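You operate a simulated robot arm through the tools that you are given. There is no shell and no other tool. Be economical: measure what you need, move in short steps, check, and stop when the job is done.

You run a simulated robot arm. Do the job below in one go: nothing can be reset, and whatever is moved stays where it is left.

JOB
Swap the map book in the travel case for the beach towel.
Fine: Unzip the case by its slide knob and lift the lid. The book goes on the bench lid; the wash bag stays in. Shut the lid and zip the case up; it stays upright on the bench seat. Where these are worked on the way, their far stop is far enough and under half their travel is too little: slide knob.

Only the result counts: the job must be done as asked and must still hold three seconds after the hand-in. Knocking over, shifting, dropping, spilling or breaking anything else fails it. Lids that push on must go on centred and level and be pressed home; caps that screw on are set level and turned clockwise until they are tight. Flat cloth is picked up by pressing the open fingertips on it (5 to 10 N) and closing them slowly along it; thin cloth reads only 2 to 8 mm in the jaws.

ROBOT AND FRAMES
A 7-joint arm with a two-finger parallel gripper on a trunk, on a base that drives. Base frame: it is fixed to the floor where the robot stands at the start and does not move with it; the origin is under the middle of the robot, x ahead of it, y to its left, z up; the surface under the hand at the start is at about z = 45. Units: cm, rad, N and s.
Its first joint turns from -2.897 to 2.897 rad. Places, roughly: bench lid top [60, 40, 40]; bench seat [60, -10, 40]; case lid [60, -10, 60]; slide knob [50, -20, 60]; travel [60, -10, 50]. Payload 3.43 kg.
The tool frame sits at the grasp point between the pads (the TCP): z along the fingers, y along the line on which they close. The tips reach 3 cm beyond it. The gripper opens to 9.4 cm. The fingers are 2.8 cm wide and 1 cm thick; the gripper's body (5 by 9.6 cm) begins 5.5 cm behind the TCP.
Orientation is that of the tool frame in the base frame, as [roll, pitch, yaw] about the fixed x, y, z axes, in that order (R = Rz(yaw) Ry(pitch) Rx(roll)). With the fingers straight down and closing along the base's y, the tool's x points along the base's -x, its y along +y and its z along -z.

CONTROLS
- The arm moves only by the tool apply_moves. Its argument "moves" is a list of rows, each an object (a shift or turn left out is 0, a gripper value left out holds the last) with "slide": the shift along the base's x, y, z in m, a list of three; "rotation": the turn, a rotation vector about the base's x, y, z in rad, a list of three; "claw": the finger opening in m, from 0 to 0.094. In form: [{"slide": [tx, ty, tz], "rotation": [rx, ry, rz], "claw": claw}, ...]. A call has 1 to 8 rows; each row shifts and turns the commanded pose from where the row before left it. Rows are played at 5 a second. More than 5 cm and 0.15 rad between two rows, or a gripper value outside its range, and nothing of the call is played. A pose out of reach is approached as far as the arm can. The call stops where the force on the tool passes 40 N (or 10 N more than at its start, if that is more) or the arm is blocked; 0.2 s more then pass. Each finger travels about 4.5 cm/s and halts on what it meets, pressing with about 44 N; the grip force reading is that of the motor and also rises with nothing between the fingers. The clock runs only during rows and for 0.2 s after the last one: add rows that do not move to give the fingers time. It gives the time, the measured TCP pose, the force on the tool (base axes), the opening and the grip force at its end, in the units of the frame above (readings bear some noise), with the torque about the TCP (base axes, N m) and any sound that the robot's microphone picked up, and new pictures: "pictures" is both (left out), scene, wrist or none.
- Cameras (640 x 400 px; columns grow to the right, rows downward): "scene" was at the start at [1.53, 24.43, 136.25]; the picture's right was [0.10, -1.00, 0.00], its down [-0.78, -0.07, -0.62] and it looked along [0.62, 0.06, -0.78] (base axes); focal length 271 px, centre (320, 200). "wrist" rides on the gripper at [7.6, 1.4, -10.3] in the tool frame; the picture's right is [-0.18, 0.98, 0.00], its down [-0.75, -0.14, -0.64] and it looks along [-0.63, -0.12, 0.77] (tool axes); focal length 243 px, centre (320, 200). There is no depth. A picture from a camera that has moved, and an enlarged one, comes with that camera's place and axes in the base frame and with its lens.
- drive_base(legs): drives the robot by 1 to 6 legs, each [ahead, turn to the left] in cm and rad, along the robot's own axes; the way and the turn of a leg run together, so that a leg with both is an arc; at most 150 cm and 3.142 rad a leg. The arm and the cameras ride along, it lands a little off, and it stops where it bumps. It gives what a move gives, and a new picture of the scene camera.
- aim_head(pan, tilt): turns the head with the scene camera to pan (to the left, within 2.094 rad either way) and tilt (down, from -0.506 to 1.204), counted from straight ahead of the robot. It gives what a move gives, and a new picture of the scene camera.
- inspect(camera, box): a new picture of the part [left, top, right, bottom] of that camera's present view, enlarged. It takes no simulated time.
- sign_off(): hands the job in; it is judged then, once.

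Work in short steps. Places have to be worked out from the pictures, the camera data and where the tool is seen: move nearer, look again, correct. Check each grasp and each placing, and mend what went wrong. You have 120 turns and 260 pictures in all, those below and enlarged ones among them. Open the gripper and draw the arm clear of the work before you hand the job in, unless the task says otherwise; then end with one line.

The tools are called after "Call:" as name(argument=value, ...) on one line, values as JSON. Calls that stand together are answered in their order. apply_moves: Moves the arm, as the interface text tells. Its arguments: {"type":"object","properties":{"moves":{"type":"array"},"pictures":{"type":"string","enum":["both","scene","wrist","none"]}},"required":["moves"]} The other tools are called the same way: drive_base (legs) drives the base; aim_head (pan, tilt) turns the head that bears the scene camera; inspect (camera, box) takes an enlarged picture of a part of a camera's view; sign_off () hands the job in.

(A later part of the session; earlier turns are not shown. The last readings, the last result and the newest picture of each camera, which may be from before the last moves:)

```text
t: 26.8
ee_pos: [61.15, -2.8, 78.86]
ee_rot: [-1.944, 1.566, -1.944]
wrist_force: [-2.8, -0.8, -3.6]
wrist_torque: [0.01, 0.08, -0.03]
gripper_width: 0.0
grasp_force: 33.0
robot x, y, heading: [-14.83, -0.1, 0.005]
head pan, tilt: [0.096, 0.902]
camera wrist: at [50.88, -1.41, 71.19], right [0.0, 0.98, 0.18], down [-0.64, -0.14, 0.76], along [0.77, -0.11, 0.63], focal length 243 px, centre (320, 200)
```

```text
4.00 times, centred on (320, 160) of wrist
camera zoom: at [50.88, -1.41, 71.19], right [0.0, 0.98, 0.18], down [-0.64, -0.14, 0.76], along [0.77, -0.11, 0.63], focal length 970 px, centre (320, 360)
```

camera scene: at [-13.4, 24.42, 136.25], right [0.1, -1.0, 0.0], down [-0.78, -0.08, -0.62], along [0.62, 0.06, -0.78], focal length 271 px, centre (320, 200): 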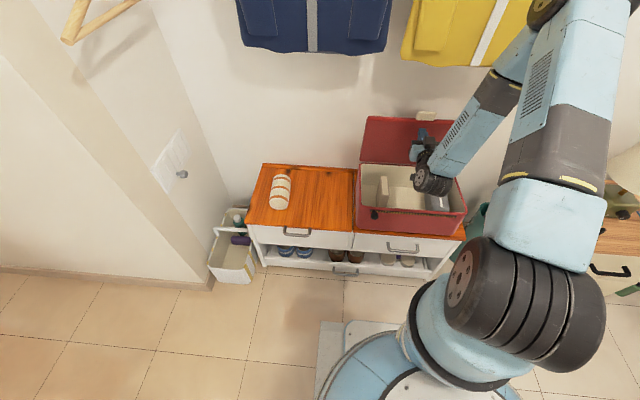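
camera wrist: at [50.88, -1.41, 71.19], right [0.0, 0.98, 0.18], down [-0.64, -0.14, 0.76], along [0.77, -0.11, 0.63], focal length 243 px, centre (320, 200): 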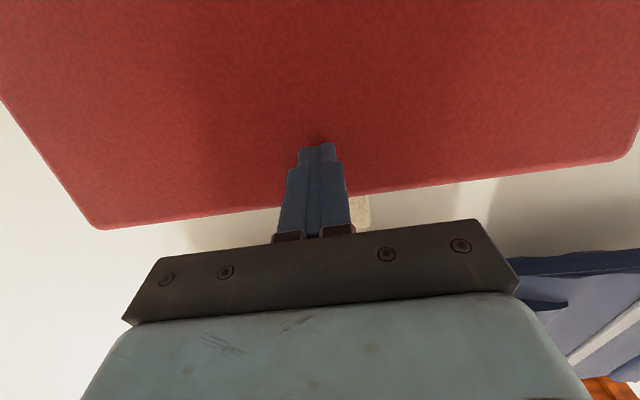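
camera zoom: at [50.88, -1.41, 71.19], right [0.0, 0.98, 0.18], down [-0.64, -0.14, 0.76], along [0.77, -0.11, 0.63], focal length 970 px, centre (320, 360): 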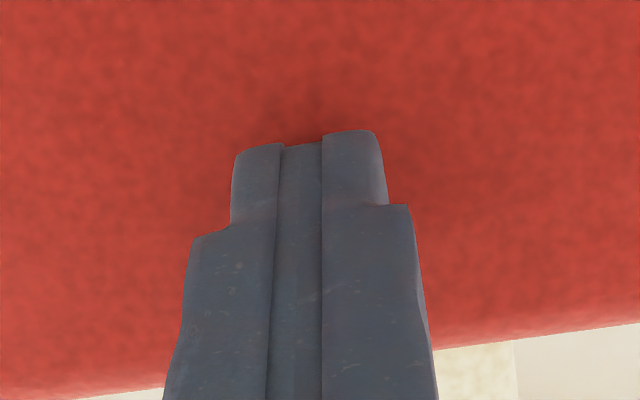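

With the seat at z ≈ 45, the numbers say the case was tipped back and is almost flat again, with the front about 3 cm from the seat edge. I'll retreat 1.5 cm more and compare.

Call:
apply_moves(moves=[{"slide": [-0.007, 0, 0]}, {"slide": [-0.008, 0, 0]}, {}, {}], pictures="none")

Call:
inspect(camera="scene", box=[345, 155, 405, 245])

Call:
inspect(camera="scene", box=[330, 90, 490, 240])

```text
t: 27.8
ee_pos: [59.83, -2.62, 78.94]
ee_rot: [-1.963, 1.566, -1.964]
wrist_force: [-2.8, 0.1, -2.6]
wrist_torque: [0.02, 0.01, 0.04]
gripper_width: 0.0
grasp_force: 33.0
robot x, y, heading: [-15.07, -0.07, -0.003]
head pan, tilt: [0.096, 0.902]
```

```text
4.44 times, centred on (375, 200) of scene
camera zoom: at [-13.39, 24.41, 136.25], right [0.1, -1.0, 0.0], down [-0.78, -0.08, -0.62], along [0.62, 0.06, -0.78], focal length 1204 px, centre (76, 200)
```

zoom: 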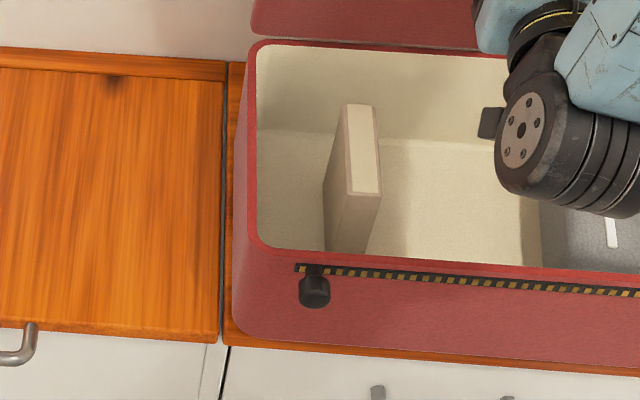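

```text
2.67 times, centred on (410, 165) of scene
camera zoom: at [-13.39, 24.41, 136.25], right [0.1, -1.0, 0.0], down [-0.78, -0.08, -0.62], along [0.62, 0.06, -0.78], focal length 722 px, centre (80, 293)
```

zoom: 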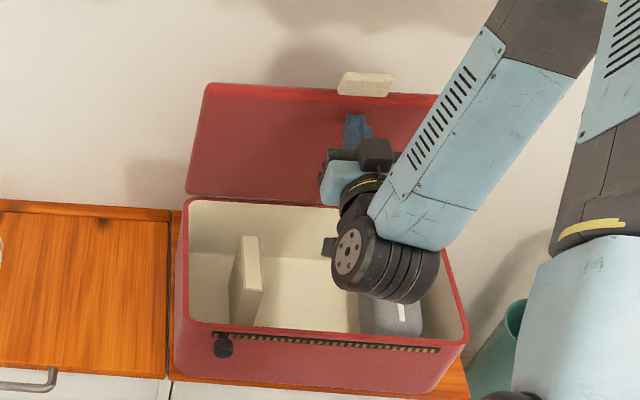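

The motion matches a case tipped back about its rear edge and lowering as I retreat. I'll keep lowering it gently, watching the gap to the seat's front edge.

Call:
apply_moves(moves=[{"slide": [-0.007, 0, 0]}, {"slide": [-0.008, 0, 0]}, {}, {}], pictures="none")

Call:
inspect(camera="scene", box=[345, 155, 405, 245])

```text
t: 28.8
ee_pos: [58.22, -2.61, 78.87]
ee_rot: [-1.947, 1.565, -1.946]
wrist_force: [1.3, 0.2, -1.5]
wrist_torque: [0.01, -0.02, 0.0]
gripper_width: 0.01
grasp_force: 33.1
robot x, y, heading: [-15.17, -0.18, 0.0]
head pan, tilt: [0.096, 0.902]
```

```text
4.44 times, centred on (375, 200) of scene
camera zoom: at [-13.39, 24.41, 136.25], right [0.1, -1.0, 0.0], down [-0.78, -0.08, -0.62], along [0.62, 0.06, -0.78], focal length 1204 px, centre (76, 200)
```

zoom: 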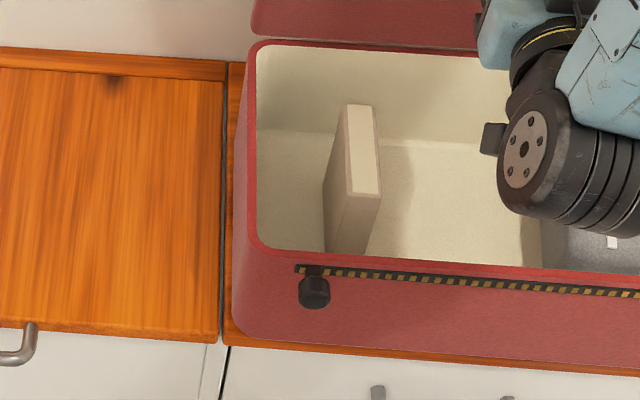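

The case is flat and no longer moves, and the finger is free. Now I'll check the lid and take a wider view.

Call:
apply_moves(moves=[{"slide": [-0.02, 0, 0]}, {"slide": [-0.03, 0, 0]}, {"slide": [-0.03, 0, 0.01]}, {}])

Call:
inspect(camera="scene", box=[330, 90, 490, 240])

```text
t: 29.8
ee_pos: [50.81, -2.68, 79.46]
ee_rot: [-1.73, 1.565, -1.727]
wrist_force: [-1.0, -0.4, 0.0]
wrist_torque: [0.0, 0.0, -0.02]
gripper_width: 0.0
grasp_force: 33.0
out of reach, approached as far as the arm can: row 3
robot x, y, heading: [-14.73, -0.02, 0.004]
head pan, tilt: [0.096, 0.902]
camera scene: at [-13.4, 24.41, 136.25], right [0.1, -1.0, 0.0], down [-0.78, -0.08, -0.62], along [0.62, 0.06, -0.78], focal length 271 px, centre (320, 200)
camera wrist: at [40.35, -1.39, 71.82], right [0.0, 0.98, 0.18], down [-0.64, -0.14, 0.75], along [0.77, -0.11, 0.63], focal length 243 px, centre (320, 200)
```

scene: 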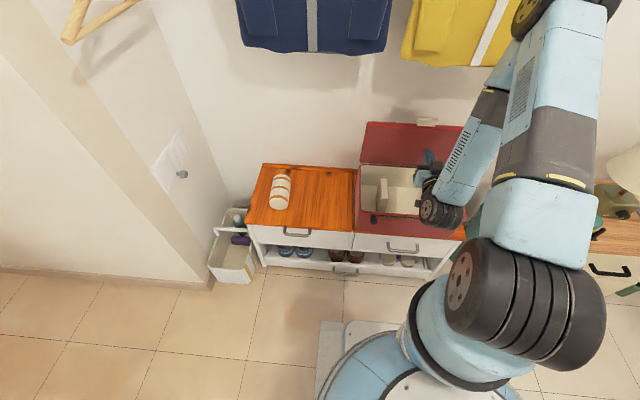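
wrist: 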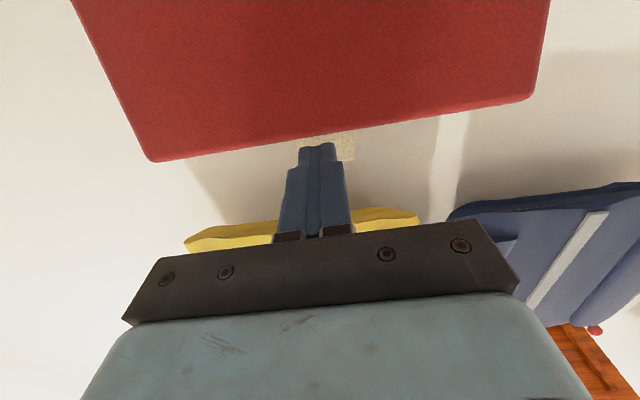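

```text
2.67 times, centred on (410, 165) of scene
camera zoom: at [-13.4, 24.41, 136.25], right [0.1, -1.0, 0.0], down [-0.78, -0.08, -0.62], along [0.62, 0.06, -0.78], focal length 722 px, centre (80, 293)
```

zoom: 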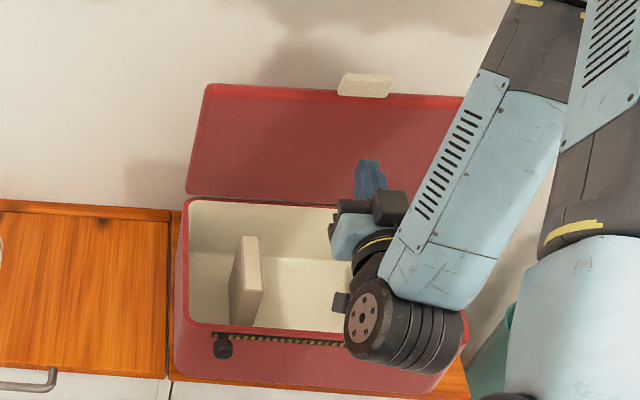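

The lid stays open by itself. I'll turn the hand fingers-down, open it, and place it so the wrist camera looks into the case.

Call:
apply_moves(moves=[{"slide": [-0.01, 0.01, 0.01], "rotation": [0, 0.145, 0]}, {"slide": [-0.01, 0.01, 0.01], "rotation": [0, 0.145, 0]}, {"slide": [-0.01, 0.01, 0], "rotation": [0, 0.145, 0]}, {"slide": [-0.01, 0.01, 0], "rotation": [0, 0.145, 0]}, {"slide": [-0.01, 0.01, 0], "rotation": [0, 0.145, 0]}, {"slide": [-0.01, 0.01, 0], "rotation": [0, 0.145, 0]}, {"slide": [-0.01, 0.01, 0], "rotation": [0, 0.145, 0], "claw": 0.08}, {"slide": [-0.0, 0.01, 0], "rotation": [0, 0.145, 0], "claw": 0.08}], pictures="none")

Call:
apply_moves(moves=[{"slide": [0, 0.01, 0], "rotation": [0, 0.14, 0]}, {"slide": [0, 0, 0], "rotation": [0, 0.135, 0]}, {"rotation": [0, 0.13, 0]}, {}])

```text
t: 31.6
ee_pos: [49.45, 5.07, 78.74]
ee_rot: [-3.139, 0.409, -3.137]
wrist_force: [-0.2, -0.4, -1.6]
wrist_torque: [0.0, -0.03, 0.03]
gripper_width: 5.06
grasp_force: 0.1
out of reach, approached as far as the arm can: row 1, 2, 3, 4
robot x, y, heading: [-14.54, -0.17, -0.001]
head pan, tilt: [0.096, 0.902]
```

```text
t: 32.6
ee_pos: [49.36, 5.98, 78.64]
ee_rot: [3.141, 0.004, -3.137]
wrist_force: [-0.3, -0.6, 0.4]
wrist_torque: [-0.01, 0.0, 0.02]
gripper_width: 8.0
grasp_force: 0.0
robot x, y, heading: [-15.15, 0.04, 0.001]
head pan, tilt: [0.096, 0.902]
camera scene: at [-13.41, 24.42, 136.25], right [0.1, -1.0, 0.0], down [-0.78, -0.08, -0.62], along [0.62, 0.06, -0.78], focal length 271 px, centre (320, 200)
camera wrist: at [41.71, 7.3, 88.92], right [0.18, 0.98, 0.0], down [0.75, -0.14, 0.64], along [0.63, -0.11, -0.77], focal length 243 px, centre (320, 200)
```

scene: 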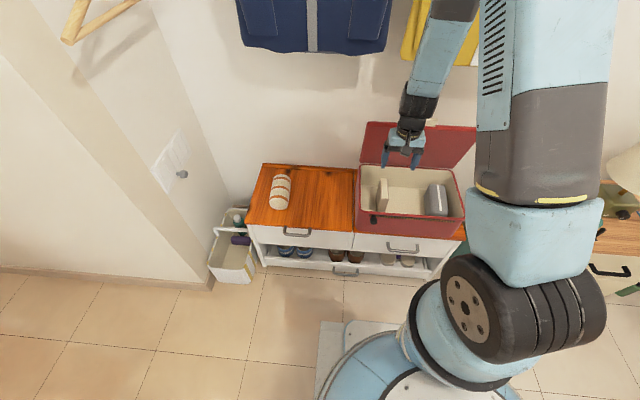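
wrist: 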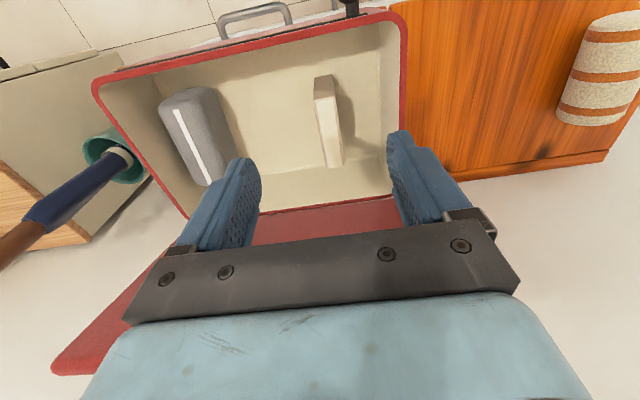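

Good view into the case. I'll zoom in on the book and the wash bag.

Call:
inspect(camera="wrist", box=[240, 30, 420, 190])

Call:
inspect(camera="scene", box=[350, 160, 470, 235])

```text
2.50 times, centred on (330, 110) of wrist
camera zoom: at [41.71, 7.3, 88.92], right [0.18, 0.98, 0.0], down [0.75, -0.14, 0.64], along [0.63, -0.11, -0.77], focal length 606 px, centre (295, 425)
```

zoom: 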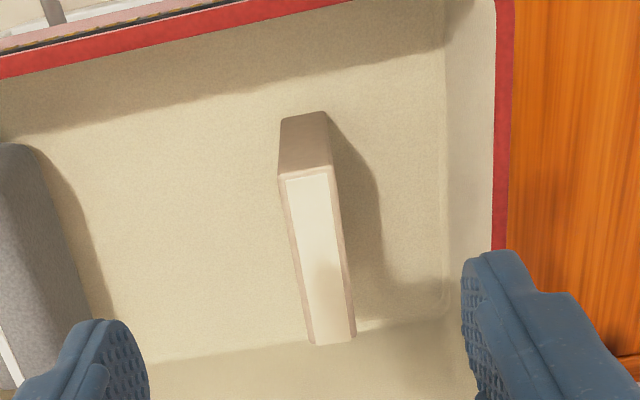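

```text
5.33 times, centred on (410, 198) of scene
camera zoom: at [-13.41, 24.42, 136.25], right [0.1, -1.0, 0.0], down [-0.78, -0.08, -0.62], along [0.62, 0.06, -0.78], focal length 1444 px, centre (-160, 213)
```

zoom: 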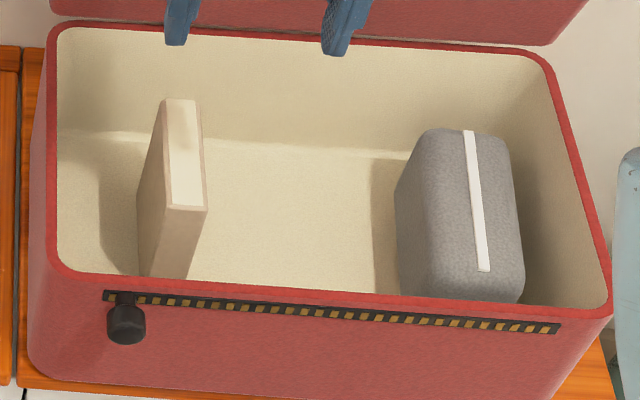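

The book stands on edge at x 51–62, y ≈ 6.3, about 2.7 cm thick, with its top at z ≈ 57.5. I'll descend over it with the fingers either side along y, keeping slightly forward of its centre to clear the lid.

Call:
apply_moves(moves=[{"slide": [0.03, 0.002, -0.01], "claw": 0.07}, {"slide": [0.03, 0.001, -0.01]}, {"slide": [0, 0, -0.035]}, {"slide": [0, 0, -0.035]}, {"slide": [0, 0, -0.035]}, {"slide": [0, 0, -0.02]}, {}])

```text
t: 34.2
ee_pos: [55.3, 6.23, 64.17]
ee_rot: [-3.14, 0.005, -3.137]
wrist_force: [1.1, 0.1, -0.6]
wrist_torque: [-0.01, -0.04, -0.02]
gripper_width: 6.97
grasp_force: 0.0
robot x, y, heading: [-14.85, -0.16, 0.002]
head pan, tilt: [0.096, 0.902]
camera scene: at [-13.39, 24.42, 136.25], right [0.1, -1.0, 0.0], down [-0.78, -0.08, -0.62], along [0.62, 0.06, -0.78], focal length 271 px, centre (320, 200)
camera wrist: at [47.58, 7.6, 74.33], right [0.18, 0.98, 0.0], down [0.75, -0.14, 0.65], along [0.63, -0.11, -0.76], focal length 243 px, centre (320, 200)
```

scene: 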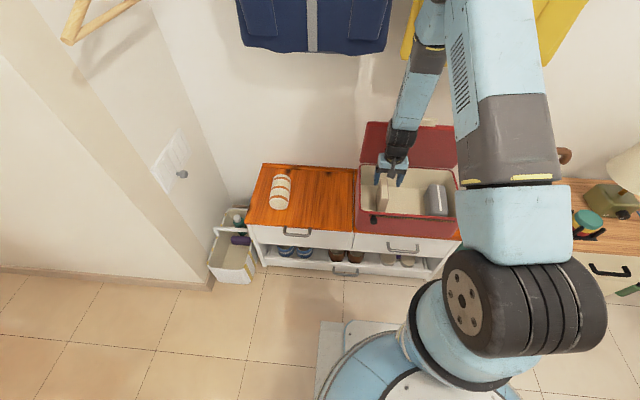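
wrist: 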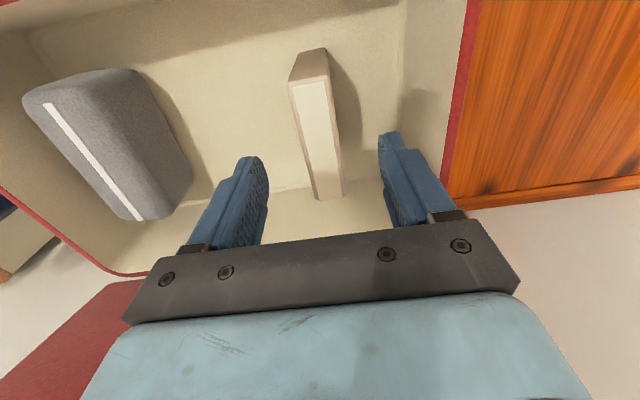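

Book top is at about z 56, centre (57, 6.0). It lies between the fingers, so I'll descend to TCP z ≈ 54 and close gently.

Call:
apply_moves(moves=[{"slide": [0.005, -0.001, -0.03]}, {"slide": [0, -0.001, -0.03]}, {"slide": [0, 0, -0.025]}, {"slide": [0, 0, -0.015]}, {}], pictures="wrist")

```text
t: 35.4
ee_pos: [55.93, 5.94, 54.09]
ee_rot: [-3.14, 0.004, -3.137]
wrist_force: [0.1, 0.4, -0.1]
wrist_torque: [0.0, 0.01, 0.0]
gripper_width: 7.0
grasp_force: 0.1
robot x, y, heading: [-15.0, 0.25, 0.002]
head pan, tilt: [0.096, 0.902]
camera wrist: at [48.21, 7.33, 64.28], right [0.18, 0.98, 0.0], down [0.75, -0.14, 0.64], along [0.63, -0.11, -0.76], focal length 243 px, centre (320, 200)
```

wrist: 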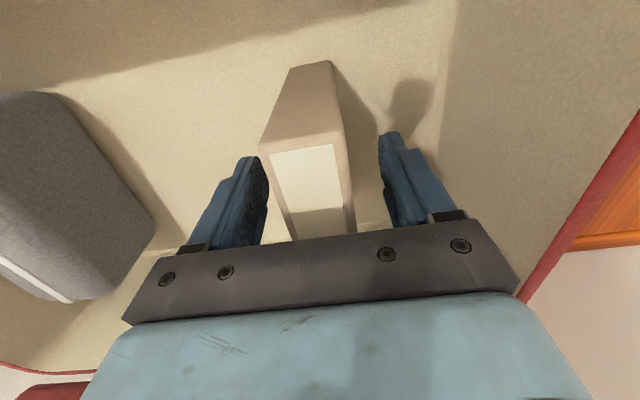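

The book is between the pads. I'll close in.

Call:
apply_moves(moves=[{"claw": 0.05}, {"claw": 0.04}, {"claw": 0.03}, {"claw": 0.02}, {"claw": 0.015}, {}, {}], pictures="wrist")

```text
t: 37.0
ee_pos: [55.95, 6.05, 54.06]
ee_rot: [-3.141, 0.003, -3.137]
wrist_force: [0.1, 1.4, 0.3]
wrist_torque: [0.02, -0.03, -0.02]
gripper_width: 3.4
grasp_force: 43.8
robot x, y, heading: [-15.25, -0.15, 0.001]
head pan, tilt: [0.096, 0.902]
camera wrist: at [48.21, 7.33, 64.3], right [0.18, 0.98, 0.0], down [0.75, -0.14, 0.64], along [0.63, -0.11, -0.76], focal length 243 px, centre (320, 200)
```

wrist: 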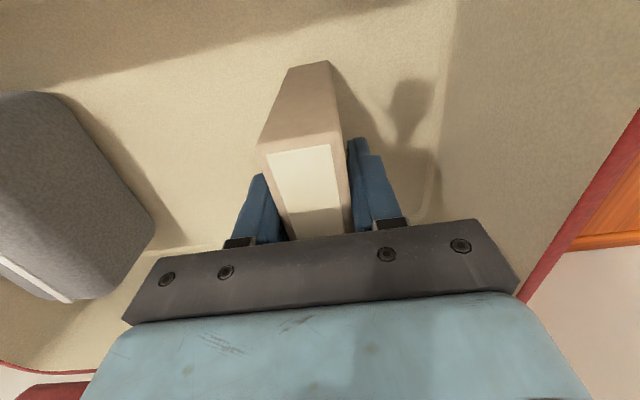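

The book is held at 3.4 cm. I'll lift it straight up clear of the rim.

Call:
apply_moves(moves=[{"slide": [0, 0, 0.015]}, {"slide": [0, 0, 0.03]}, {"slide": [0, 0, 0.035]}, {"slide": [0, 0, 0.04]}, {"slide": [0, 0, 0.04]}, {"slide": [0, 0, 0.04]}, {}])

```text
t: 38.6
ee_pos: [55.91, 6.01, 74.19]
ee_rot: [-3.141, 0.003, -3.136]
wrist_force: [0.8, -0.3, -1.7]
wrist_torque: [0.01, 0.01, -0.02]
gripper_width: 3.36
grasp_force: 44.1
robot x, y, heading: [-15.0, 0.21, 0.003]
head pan, tilt: [0.096, 0.902]
camera scene: at [-13.38, 24.42, 136.25], right [0.1, -1.0, 0.0], down [-0.78, -0.08, -0.62], along [0.62, 0.06, -0.78], focal length 271 px, centre (320, 200)
camera wrist: at [48.21, 7.41, 84.37], right [0.18, 0.98, 0.0], down [0.75, -0.14, 0.64], along [0.63, -0.11, -0.76], focal length 243 px, centre (320, 200)
```

scene: 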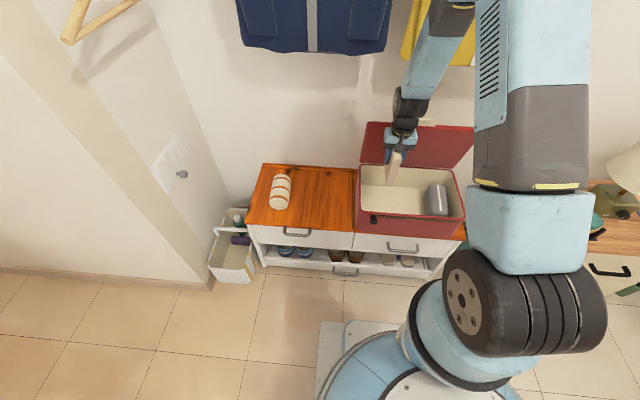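
wrist: 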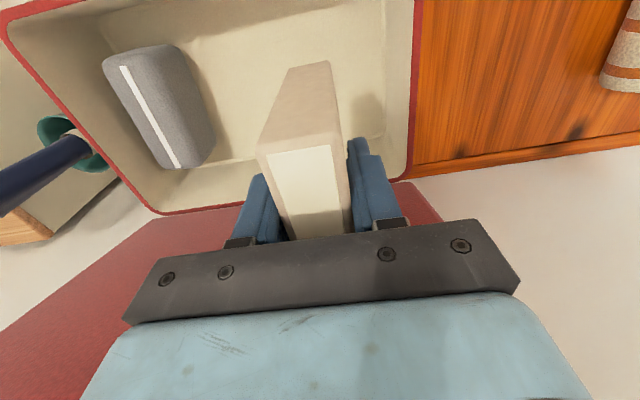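

The book is out. I'll carry it over the bench lid to about (60, 28).

Call:
apply_moves(moves=[{"slide": [0.0, 0.045, 0]}, {"slide": [0.01, 0.045, 0]}, {"slide": [0.01, 0.045, 0]}, {"slide": [0.01, 0.045, 0]}, {"slide": [0.01, 0.04, -0.01]}, {"slide": [0, 0, -0.04]}, {"slide": [0, 0, -0.04]}, {}])

```text
t: 40.4
ee_pos: [59.82, 27.84, 65.21]
ee_rot: [3.141, 0.003, -3.136]
wrist_force: [-0.4, -0.4, -1.3]
wrist_torque: [0.02, 0.03, 0.03]
gripper_width: 3.4
grasp_force: 44.2
robot x, y, heading: [-15.17, 0.02, 0.003]
head pan, tilt: [0.096, 0.902]
camera scene: at [-13.39, 24.42, 136.25], right [0.1, -1.0, 0.0], down [-0.78, -0.08, -0.62], along [0.62, 0.06, -0.78], focal length 271 px, centre (320, 200)
camera wrist: at [51.98, 29.33, 75.43], right [0.18, 0.98, 0.0], down [0.75, -0.14, 0.65], along [0.63, -0.11, -0.76], focal length 243 px, centre (320, 200)
```

scene: 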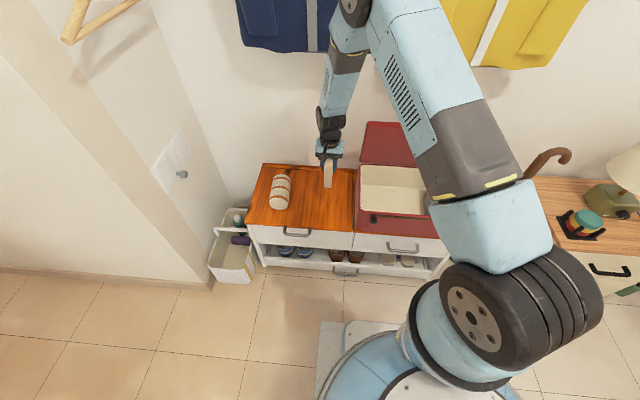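
wrist: 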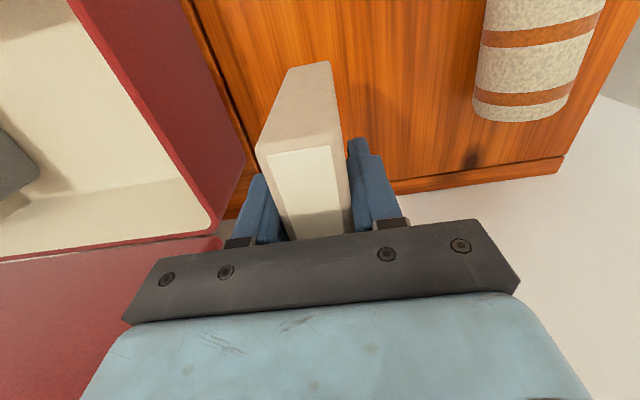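

Well positioned. I'll lower it towards the bench lid, watching for contact.

Call:
apply_moves(moves=[{"slide": [0, 0, -0.03]}, {"slide": [0, 0, -0.03]}, {"slide": [0, 0, -0.02]}, {"slide": [0, 0, -0.01]}, {}], pictures="wrist")

```text
t: 41.6
ee_pos: [59.82, 27.96, 56.12]
ee_rot: [-3.141, 0.004, -3.137]
wrist_force: [0.0, -0.3, -1.6]
wrist_torque: [0.03, 0.01, -0.02]
gripper_width: 3.42
grasp_force: 44.5
robot x, y, heading: [-15.27, -0.05, 0.003]
head pan, tilt: [0.096, 0.902]
camera wrist: at [52.13, 29.32, 66.28], right [0.18, 0.98, 0.0], down [0.75, -0.14, 0.64], along [0.63, -0.11, -0.76], focal length 243 px, centre (320, 200)
```

wrist: 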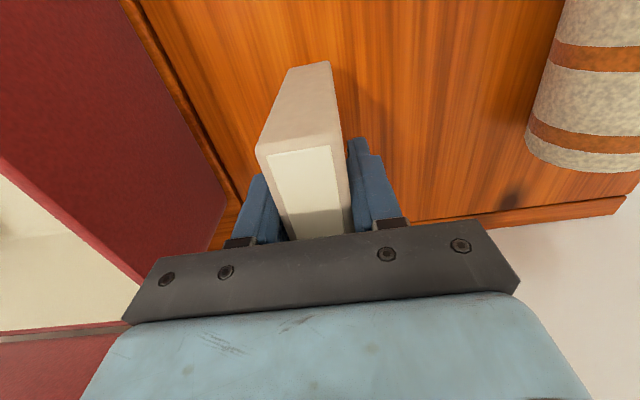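

Call:
apply_moves(moves=[{"slide": [0, 0, -0.008]}, {"slide": [0, 0, -0.007]}, {"slide": [0, 0, -0.005]}, {}], pictures="none")

```text
t: 42.6
ee_pos: [59.8, 28.04, 54.24]
ee_rot: [3.141, 0.003, -3.135]
wrist_force: [0.1, 0.6, -1.9]
wrist_torque: [-0.01, 0.01, 0.01]
gripper_width: 3.42
grasp_force: 43.8
robot x, y, heading: [-14.76, 0.19, 0.005]
head pan, tilt: [0.096, 0.902]
```

No contact yet; I'll continue down in small steps.

Call:
apply_moves(moves=[{"slide": [0, 0, -0.005]}, {"slide": [0, 0, -0.004]}, {"slide": [0, 0, -0.004]}, {}], pictures="none")

```text
t: 43.6
ee_pos: [59.91, 28.01, 53.05]
ee_rot: [3.14, 0.007, -3.137]
wrist_force: [-2.2, -4.3, 38.3]
wrist_torque: [-0.2, -0.09, -0.01]
gripper_width: 3.41
grasp_force: 44.1
robot x, y, heading: [-15.05, 0.13, 0.004]
head pan, tilt: [0.096, 0.902]
```

Contact. I'll ease up to take the load off, then open and retreat upward.

Call:
apply_moves(moves=[{"slide": [0, 0, 0.003]}, {"claw": 0.045}, {"claw": 0.06}, {"claw": 0.07}, {}, {"slide": [0, 0, 0.02]}, {"slide": [0, 0, 0.04]}, {"slide": [0, 0, 0.05]}])

```text
t: 45.4
ee_pos: [59.73, 27.8, 64.05]
ee_rot: [3.141, 0.004, -3.136]
wrist_force: [0.2, -0.2, -0.3]
wrist_torque: [-0.02, 0.0, -0.03]
gripper_width: 7.02
grasp_force: 0.0
robot x, y, heading: [-15.13, 0.44, 0.002]
head pan, tilt: [0.096, 0.902]
camera scene: at [-13.34, 24.44, 136.25], right [0.1, -1.0, 0.0], down [-0.78, -0.08, -0.62], along [0.62, 0.06, -0.79], focal length 271 px, centre (320, 200)
camera wrist: at [52.15, 29.22, 74.27], right [0.18, 0.98, 0.0], down [0.75, -0.14, 0.64], along [0.63, -0.12, -0.76], focal length 243 px, centre (320, 200)
```

scene: 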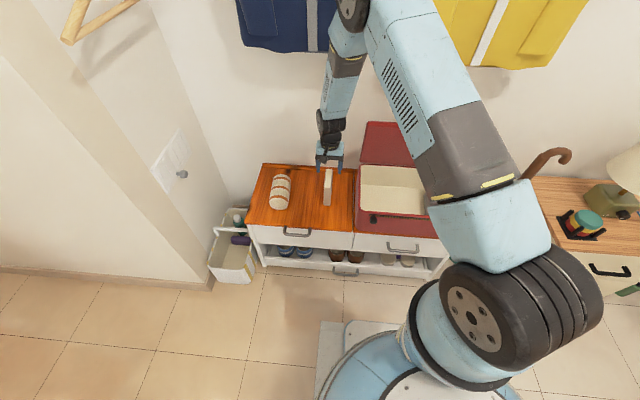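
wrist: 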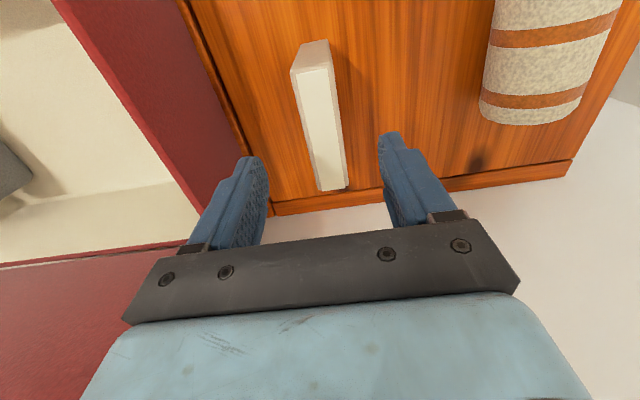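

The book stands on the bench lid. Now I'll go up and over to view the towel.

Call:
apply_moves(moves=[{"slide": [-0.02, 0.0, 0.045], "claw": 0.094}, {"slide": [-0.02, 0.03, 0.03]}, {"slide": [-0.02, 0.04, 0]}, {"slide": [0, 0.045, 0]}, {"slide": [0, 0.045, 0]}, {"slide": [0, 0.04, 0]}, {}])

```text
t: 47.0
ee_pos: [53.81, 47.81, 71.54]
ee_rot: [-3.141, 0.004, -3.136]
wrist_force: [-0.2, 0.5, -0.1]
wrist_torque: [0.0, 0.03, 0.01]
gripper_width: 9.44
grasp_force: 0.1
robot x, y, heading: [-14.96, -0.06, 0.005]
head pan, tilt: [0.096, 0.902]
camera scene: at [-13.4, 24.42, 136.25], right [0.1, -1.0, 0.0], down [-0.78, -0.08, -0.62], along [0.62, 0.06, -0.78], focal length 271 px, centre (320, 200)
camera wrist: at [46.08, 49.21, 81.66], right [0.18, 0.98, 0.0], down [0.75, -0.14, 0.64], along [0.63, -0.11, -0.76], focal length 243 px, centre (320, 200)
```

scene: 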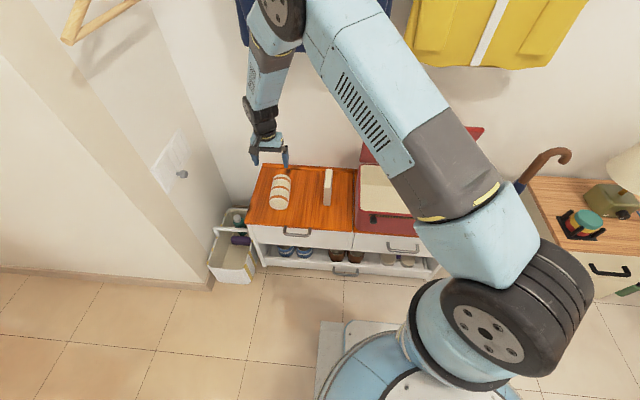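
wrist: 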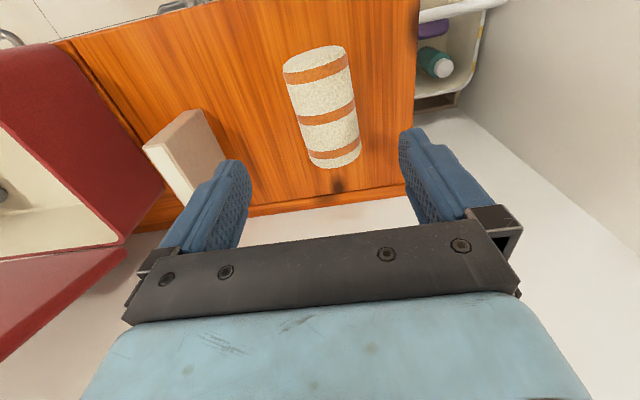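

The towel is a roll about 7.3 cm across and 13.5 cm long along x, centred near (60, 48), axis z ≈ 47.6. I'll move above it and descend partway with the gripper fully open.

Call:
apply_moves(moves=[{"slide": [0.03, 0.0, -0.02]}, {"slide": [0.03, 0.0, -0.03]}, {"slide": [0, 0, -0.04]}, {"slide": [0, 0, -0.03]}, {}])

```text
t: 48.2
ee_pos: [59.98, 48.08, 59.67]
ee_rot: [3.141, 0.002, -3.137]
wrist_force: [-0.3, 0.5, 0.0]
wrist_torque: [0.0, -0.01, 0.0]
gripper_width: 9.38
grasp_force: 0.0
robot x, y, heading: [-14.83, 0.01, 0.005]
head pan, tilt: [0.096, 0.902]
camera scene: at [-13.39, 24.42, 136.25], right [0.1, -1.0, 0.0], down [-0.78, -0.08, -0.62], along [0.62, 0.06, -0.78], focal length 271 px, centre (320, 200)
camera wrist: at [52.15, 49.36, 69.82], right [0.18, 0.98, 0.0], down [0.75, -0.14, 0.64], along [0.63, -0.11, -0.76], focal length 243 px, centre (320, 200)
```

scene: 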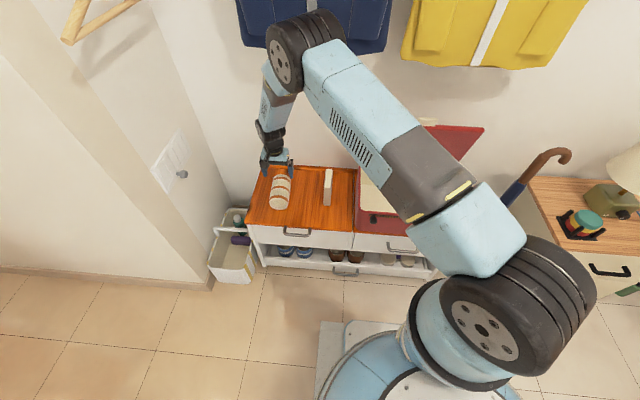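
wrist: 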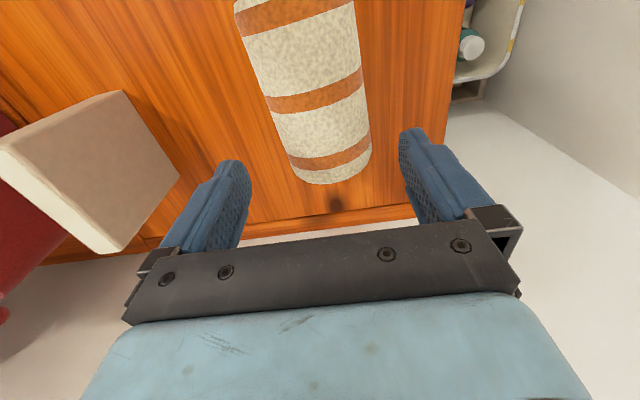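

Aligned, with about 0.8 cm clearance each side. Descending to TCP z ≈ 49.5.

Call:
apply_moves(moves=[{"slide": [0.0, 0.0, -0.03]}, {"slide": [0, 0.001, -0.03]}, {"slide": [0, 0, -0.025]}, {"slide": [0, 0, -0.017]}, {}], pictures="wrist")

```text
t: 49.4
ee_pos: [59.85, 48.3, 49.53]
ee_rot: [3.141, 0.005, -3.137]
wrist_force: [0.8, -0.3, -0.3]
wrist_torque: [0.0, -0.02, -0.02]
gripper_width: 9.38
grasp_force: 0.1
robot x, y, heading: [-14.94, -0.02, 0.006]
head pan, tilt: [0.096, 0.902]
camera wrist: at [52.14, 49.61, 59.64], right [0.18, 0.98, 0.0], down [0.75, -0.14, 0.65], along [0.63, -0.11, -0.76], focal length 243 px, centre (320, 200)
```

wrist: 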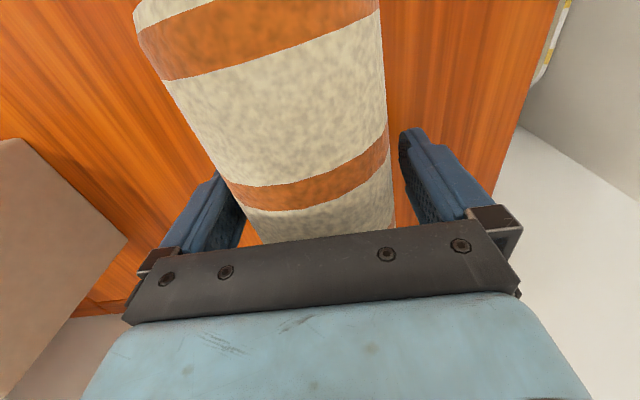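

The towel lies between the pads with no contact. I'll close slowly.

Call:
apply_moves(moves=[{"claw": 0.08}, {"claw": 0.072}, {"claw": 0.066}, {"claw": 0.06}, {"claw": 0.055}, {"claw": 0.05}, {}, {}], pictures="wrist")

```text
t: 51.2
ee_pos: [59.82, 48.3, 49.52]
ee_rot: [-3.141, 0.003, -3.138]
wrist_force: [0.1, -0.2, 1.0]
wrist_torque: [0.0, -0.02, 0.02]
gripper_width: 7.75
grasp_force: 43.9
robot x, y, heading: [-15.14, 0.11, 0.002]
head pan, tilt: [0.096, 0.902]
camera wrist: at [52.13, 49.6, 59.64], right [0.18, 0.98, 0.0], down [0.75, -0.14, 0.64], along [0.63, -0.11, -0.76], focal length 243 px, centre (320, 200)
```

wrist: 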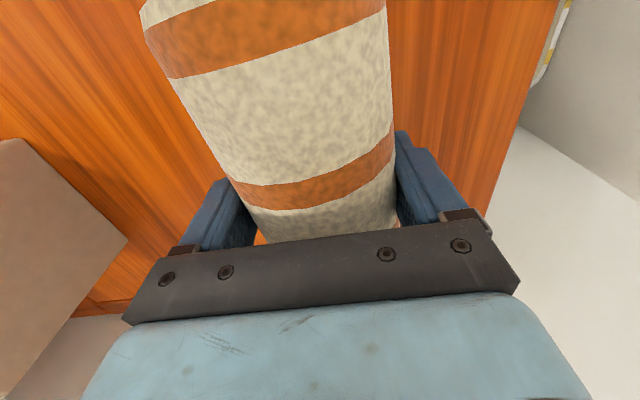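

Towel gripped at 7.75 cm. Lifting well above the book and the case rim.

Call:
apply_moves(moves=[{"slide": [0, 0, 0.015]}, {"slide": [0, 0, 0.03]}, {"slide": [0, 0, 0.04]}, {"slide": [0, 0, 0.045]}, {"slide": [0, 0, 0.045]}, {"slide": [0, 0, 0.045]}, {}])

```text
t: 52.8
ee_pos: [59.69, 48.17, 71.77]
ee_rot: [3.14, 0.003, -3.136]
wrist_force: [-0.7, -0.4, -2.9]
wrist_torque: [0.01, -0.05, 0.03]
gripper_width: 7.71
grasp_force: 43.7
robot x, y, heading: [-14.48, -0.13, 0.005]
head pan, tilt: [0.096, 0.902]
camera scene: at [-13.38, 24.43, 136.25], right [0.1, -1.0, 0.0], down [-0.78, -0.08, -0.62], along [0.62, 0.06, -0.78], focal length 271 px, centre (320, 200)
camera wrist: at [52.11, 49.61, 81.93], right [0.18, 0.98, 0.0], down [0.75, -0.14, 0.64], along [0.63, -0.11, -0.76], focal length 243 px, centre (320, 200)
```

scene: 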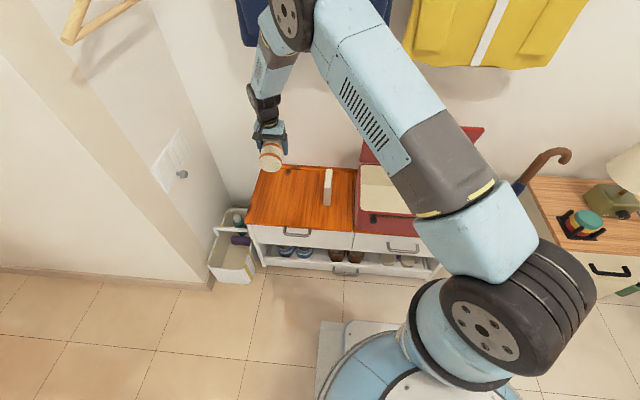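
wrist: 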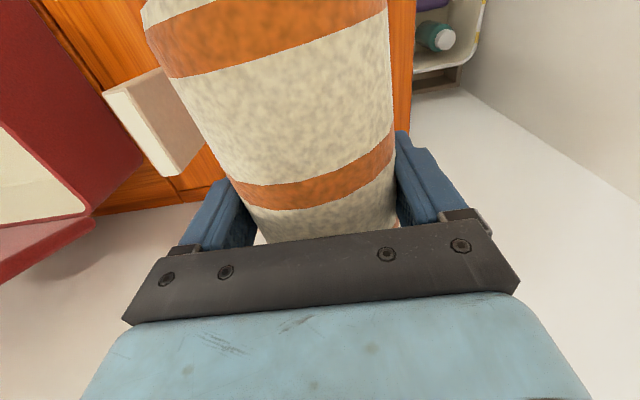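

The towel is secure. I'll carry it across at this height to above the case at about (56.8, 3).

Call:
apply_moves(moves=[{"slide": [-0.005, -0.045, 0.01]}, {"slide": [-0.005, -0.045, 0.01]}, {"slide": [-0.005, -0.045, 0.01]}, {"slide": [-0.005, -0.045, 0]}, {"slide": [-0.005, -0.045, 0]}, {"slide": [-0.005, -0.045, 0]}, {"slide": [0, -0.045, 0]}, {"slide": [0, -0.045, 0]}], pictures="none")

Call:
apply_moves(moves=[{"slide": [0, -0.045, 0]}, {"slide": [0, -0.045, 0]}, {}])

```text
t: 54.6
ee_pos: [56.88, 12.17, 74.56]
ee_rot: [3.141, 0.004, -3.135]
wrist_force: [-0.6, 1.1, -2.4]
wrist_torque: [-0.02, -0.07, 0.0]
gripper_width: 7.72
grasp_force: 44.6
robot x, y, heading: [-14.67, 0.12, 0.005]
head pan, tilt: [0.096, 0.902]
```

```text
t: 55.4
ee_pos: [56.87, 3.1, 74.47]
ee_rot: [-3.14, 0.003, -3.136]
wrist_force: [-0.7, -0.6, -1.7]
wrist_torque: [0.02, -0.05, -0.05]
gripper_width: 7.68
grasp_force: 44.4
robot x, y, heading: [-14.95, 0.03, 0.003]
head pan, tilt: [0.096, 0.902]
camera scene: at [-13.39, 24.42, 136.25], right [0.1, -1.0, 0.0], down [-0.78, -0.08, -0.62], along [0.62, 0.06, -0.78], focal length 271 px, centre (320, 200)
camera wrist: at [49.12, 4.41, 84.64], right [0.18, 0.98, 0.0], down [0.75, -0.14, 0.64], along [0.63, -0.11, -0.76], focal length 243 px, centre (320, 200)
```

scene: 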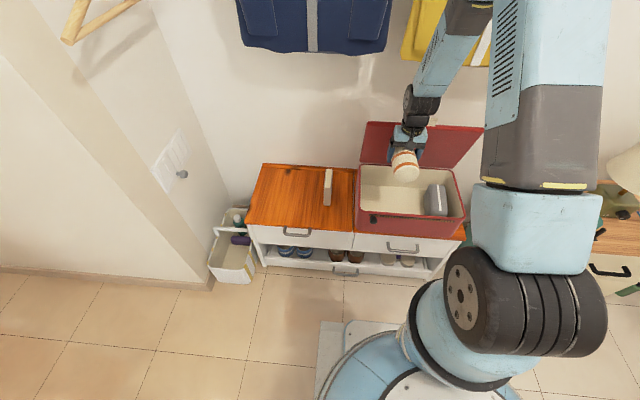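
wrist: 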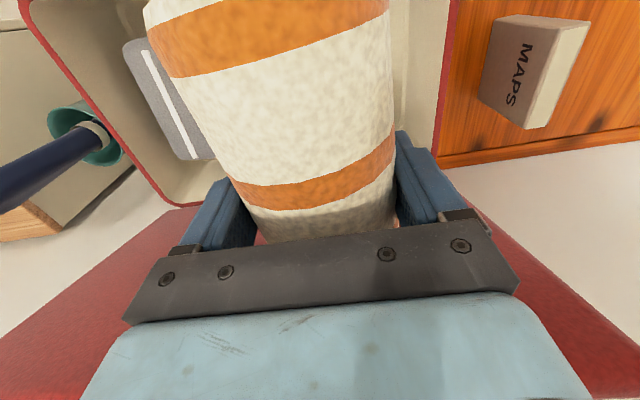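

"MAPS" is now visible on the book on the bench lid. The towel is above the free part of the case, so I'll lower it in.

Call:
apply_moves(moves=[{"slide": [0, 0, -0.045]}, {"slide": [0, 0, -0.045]}, {"slide": [0, 0, -0.04]}, {"slide": [0, 0, -0.04]}, {"slide": [0, 0, -0.03]}, {}])

```text
t: 56.8
ee_pos: [56.89, 3.13, 54.57]
ee_rot: [3.141, 0.003, -3.136]
wrist_force: [0.0, 0.5, -2.4]
wrist_torque: [0.0, -0.06, -0.03]
gripper_width: 7.69
grasp_force: 44.3
robot x, y, heading: [-14.92, 0.06, 0.004]
head pan, tilt: [0.096, 0.902]
camera scene: at [-13.38, 24.42, 136.25], right [0.1, -1.0, 0.0], down [-0.78, -0.08, -0.62], along [0.62, 0.06, -0.78], focal length 271 px, centre (320, 200)
camera wrist: at [49.1, 4.42, 64.7], right [0.18, 0.98, 0.0], down [0.75, -0.14, 0.64], along [0.63, -0.11, -0.76], focal length 243 px, centre (320, 200)
```

scene: 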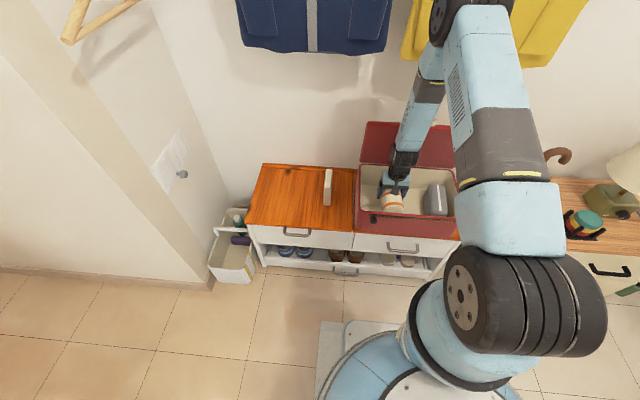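
wrist: 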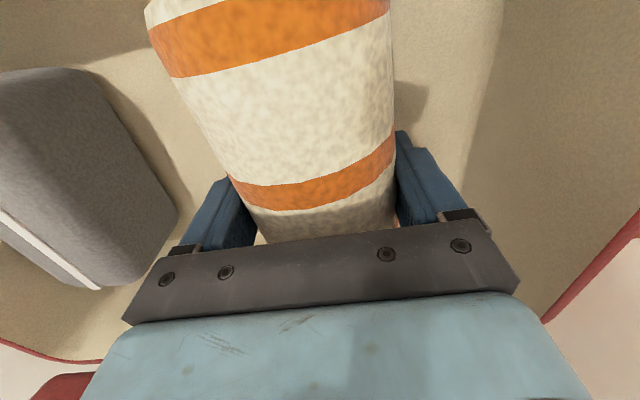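

Clear all round. Lowering the last 3–4 cm to the floor of the case.

Call:
apply_moves(moves=[{"slide": [0, 0, -0.015]}, {"slide": [0, 0, -0.013]}, {"slide": [0, 0, -0.006]}, {"slide": [0, 0, -0.005]}, {}], pictures="none")

```text
t: 58.0
ee_pos: [56.86, 3.09, 50.57]
ee_rot: [-3.141, 0.003, -3.137]
wrist_force: [-0.5, -0.1, -2.1]
wrist_torque: [-0.01, -0.07, 0.03]
gripper_width: 7.66
grasp_force: 44.0
robot x, y, heading: [-14.67, 0.38, 0.004]
head pan, tilt: [0.096, 0.902]
```

Just above the floor. I'll open the fingers and rise straight up.

Call:
apply_moves(moves=[{"slide": [0, 0, -0.002], "claw": 0.082}, {"claw": 0.09}, {"claw": 0.094}, {}, {"slide": [0, 0, 0.02]}, {"slide": [0, 0, 0.04]}, {"slide": [0, 0, 0.045]}, {"slide": [0, 0, 0.045]}])

```text
t: 59.8
ee_pos: [56.56, 3.29, 65.44]
ee_rot: [-3.141, 0.0, -3.138]
wrist_force: [-0.3, 0.8, -0.9]
wrist_torque: [0.02, 0.04, -0.02]
gripper_width: 9.4
grasp_force: 0.1
robot x, y, heading: [-14.77, -0.38, 0.003]
head pan, tilt: [0.096, 0.902]
camera scene: at [-13.33, 24.42, 136.25], right [0.1, -1.0, 0.0], down [-0.78, -0.08, -0.62], along [0.62, 0.06, -0.79], focal length 271 px, centre (320, 200)
camera wrist: at [49.06, 4.58, 75.61], right [0.18, 0.98, 0.0], down [0.75, -0.14, 0.64], along [0.63, -0.11, -0.77], focal length 243 px, centre (320, 200)
```

scene: 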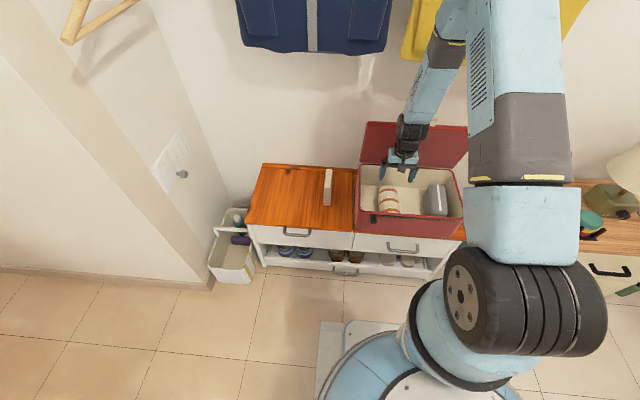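
wrist: 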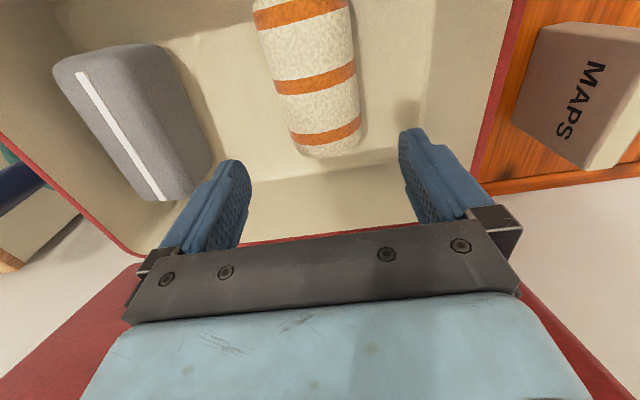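

The towel lies in the case beside the wash bag. Next I close the lid, so first I'll back up and measure its edge.

Call:
apply_moves(moves=[{"slide": [-0.02, 0, 0.045], "claw": 0.0}, {"slide": [-0.02, 0, 0.045]}, {"slide": [-0.01, 0.01, 0.045]}, {"slide": [0, 0.02, 0.045]}, {"slide": [0, 0.02, 0.03]}, {}])

Call:
inspect(camera="scene", box=[340, 100, 500, 250])

```text
t: 61.2
ee_pos: [51.72, 7.98, 86.52]
ee_rot: [-3.141, 0.003, -3.136]
wrist_force: [-0.8, -0.4, 0.7]
wrist_torque: [0.0, 0.02, -0.01]
gripper_width: 0.01
grasp_force: 26.0
robot x, y, heading: [-14.94, -0.15, 0.002]
head pan, tilt: [0.096, 0.902]
camera scene: at [-13.41, 24.42, 136.25], right [0.1, -1.0, 0.0], down [-0.78, -0.08, -0.62], along [0.62, 0.06, -0.78], focal length 271 px, centre (320, 200)
camera wrist: at [44.03, 9.44, 96.76], right [0.18, 0.98, 0.0], down [0.75, -0.14, 0.64], along [0.63, -0.11, -0.76], focal length 243 px, centre (320, 200)
```

scene: 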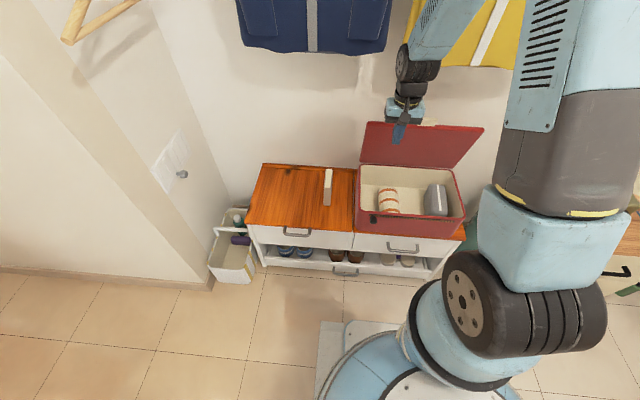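
wrist: 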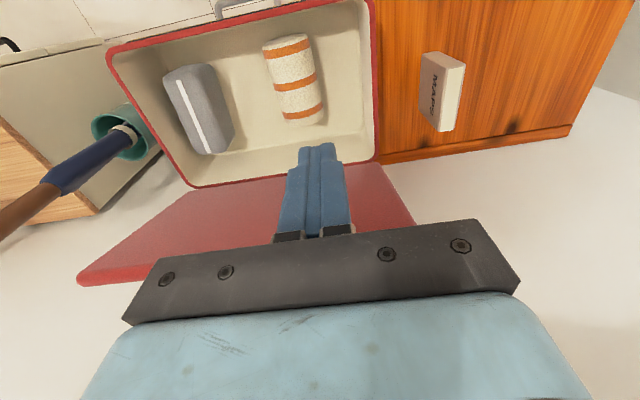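

```text
2.67 times, centred on (420, 175) of scene
camera zoom: at [-13.41, 24.42, 136.25], right [0.1, -1.0, 0.0], down [-0.78, -0.08, -0.62], along [0.62, 0.06, -0.78], focal length 722 px, centre (53, 267)
```

zoom: 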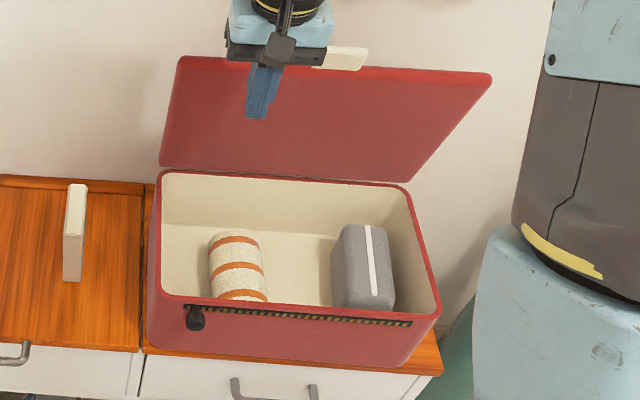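

The lid's free edge is near x 62.5, z 83, leaning slightly forward over a hinge at about (70.5, 58). I'll tilt the hand 40°, go over the edge at y ≈ 6 (clear of the tab and handle), and hook it from behind.

Call:
apply_moves(moves=[{"slide": [0.01, 0, 0.03]}, {"slide": [0.02, -0.005, 0.03], "rotation": [0, -0.14, 0]}, {"slide": [0.03, -0.005, 0.02], "rotation": [0, -0.14, 0]}, {"slide": [0.04, -0.005, 0], "rotation": [0, -0.14, 0]}, {"slide": [0.03, -0.005, 0], "rotation": [0, -0.14, 0]}, {"slide": [0.02, 0, 0], "rotation": [0, -0.14, 0]}, {}])

Call:
inspect(camera="scene", box=[340, 80, 500, 180])

```text
t: 62.8
ee_pos: [66.9, 6.23, 94.37]
ee_rot: [-3.138, 0.705, -3.133]
wrist_force: [0.1, 0.5, -0.2]
wrist_torque: [0.02, 0.02, 0.02]
gripper_width: 0.0
grasp_force: 33.0
robot x, y, heading: [-14.71, 0.28, -0.0]
head pan, tilt: [0.096, 0.902]
camera scene: at [-13.41, 24.42, 136.25], right [0.1, -1.0, 0.0], down [-0.78, -0.08, -0.62], along [0.62, 0.06, -0.78], focal length 271 px, centre (320, 200)
camera wrist: at [54.38, 7.46, 97.23], right [0.14, 0.98, 0.12], down [0.16, -0.14, 0.98], along [0.98, -0.11, -0.17], focal length 243 px, centre (320, 200)
```

scene: 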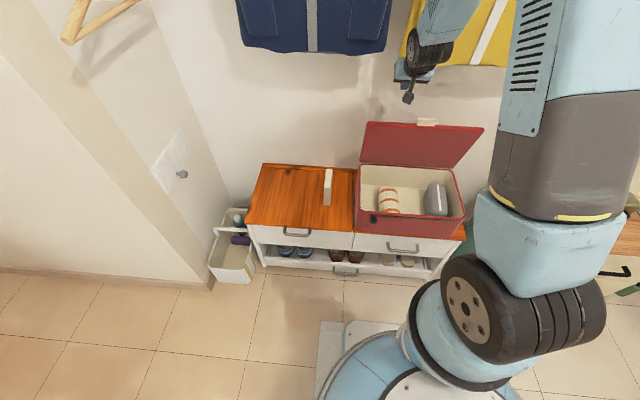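
wrist: 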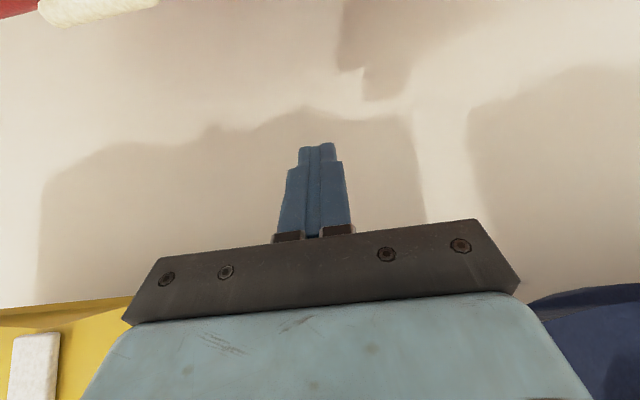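

```text
4.00 times, centred on (420, 130) of scene
camera zoom: at [-13.41, 24.42, 136.25], right [0.1, -1.0, 0.0], down [-0.78, -0.08, -0.62], along [0.62, 0.06, -0.78], focal length 1083 px, centre (-80, 480)
```

zoom: 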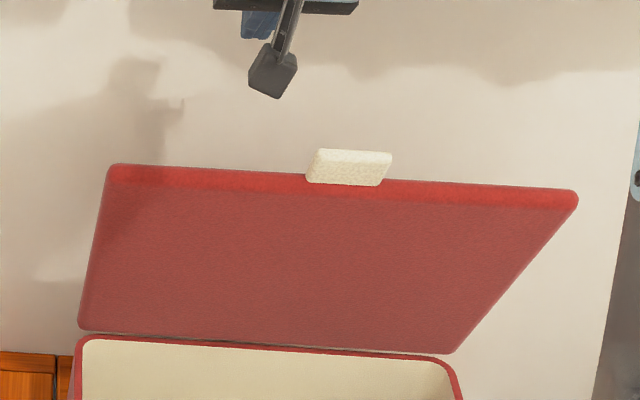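

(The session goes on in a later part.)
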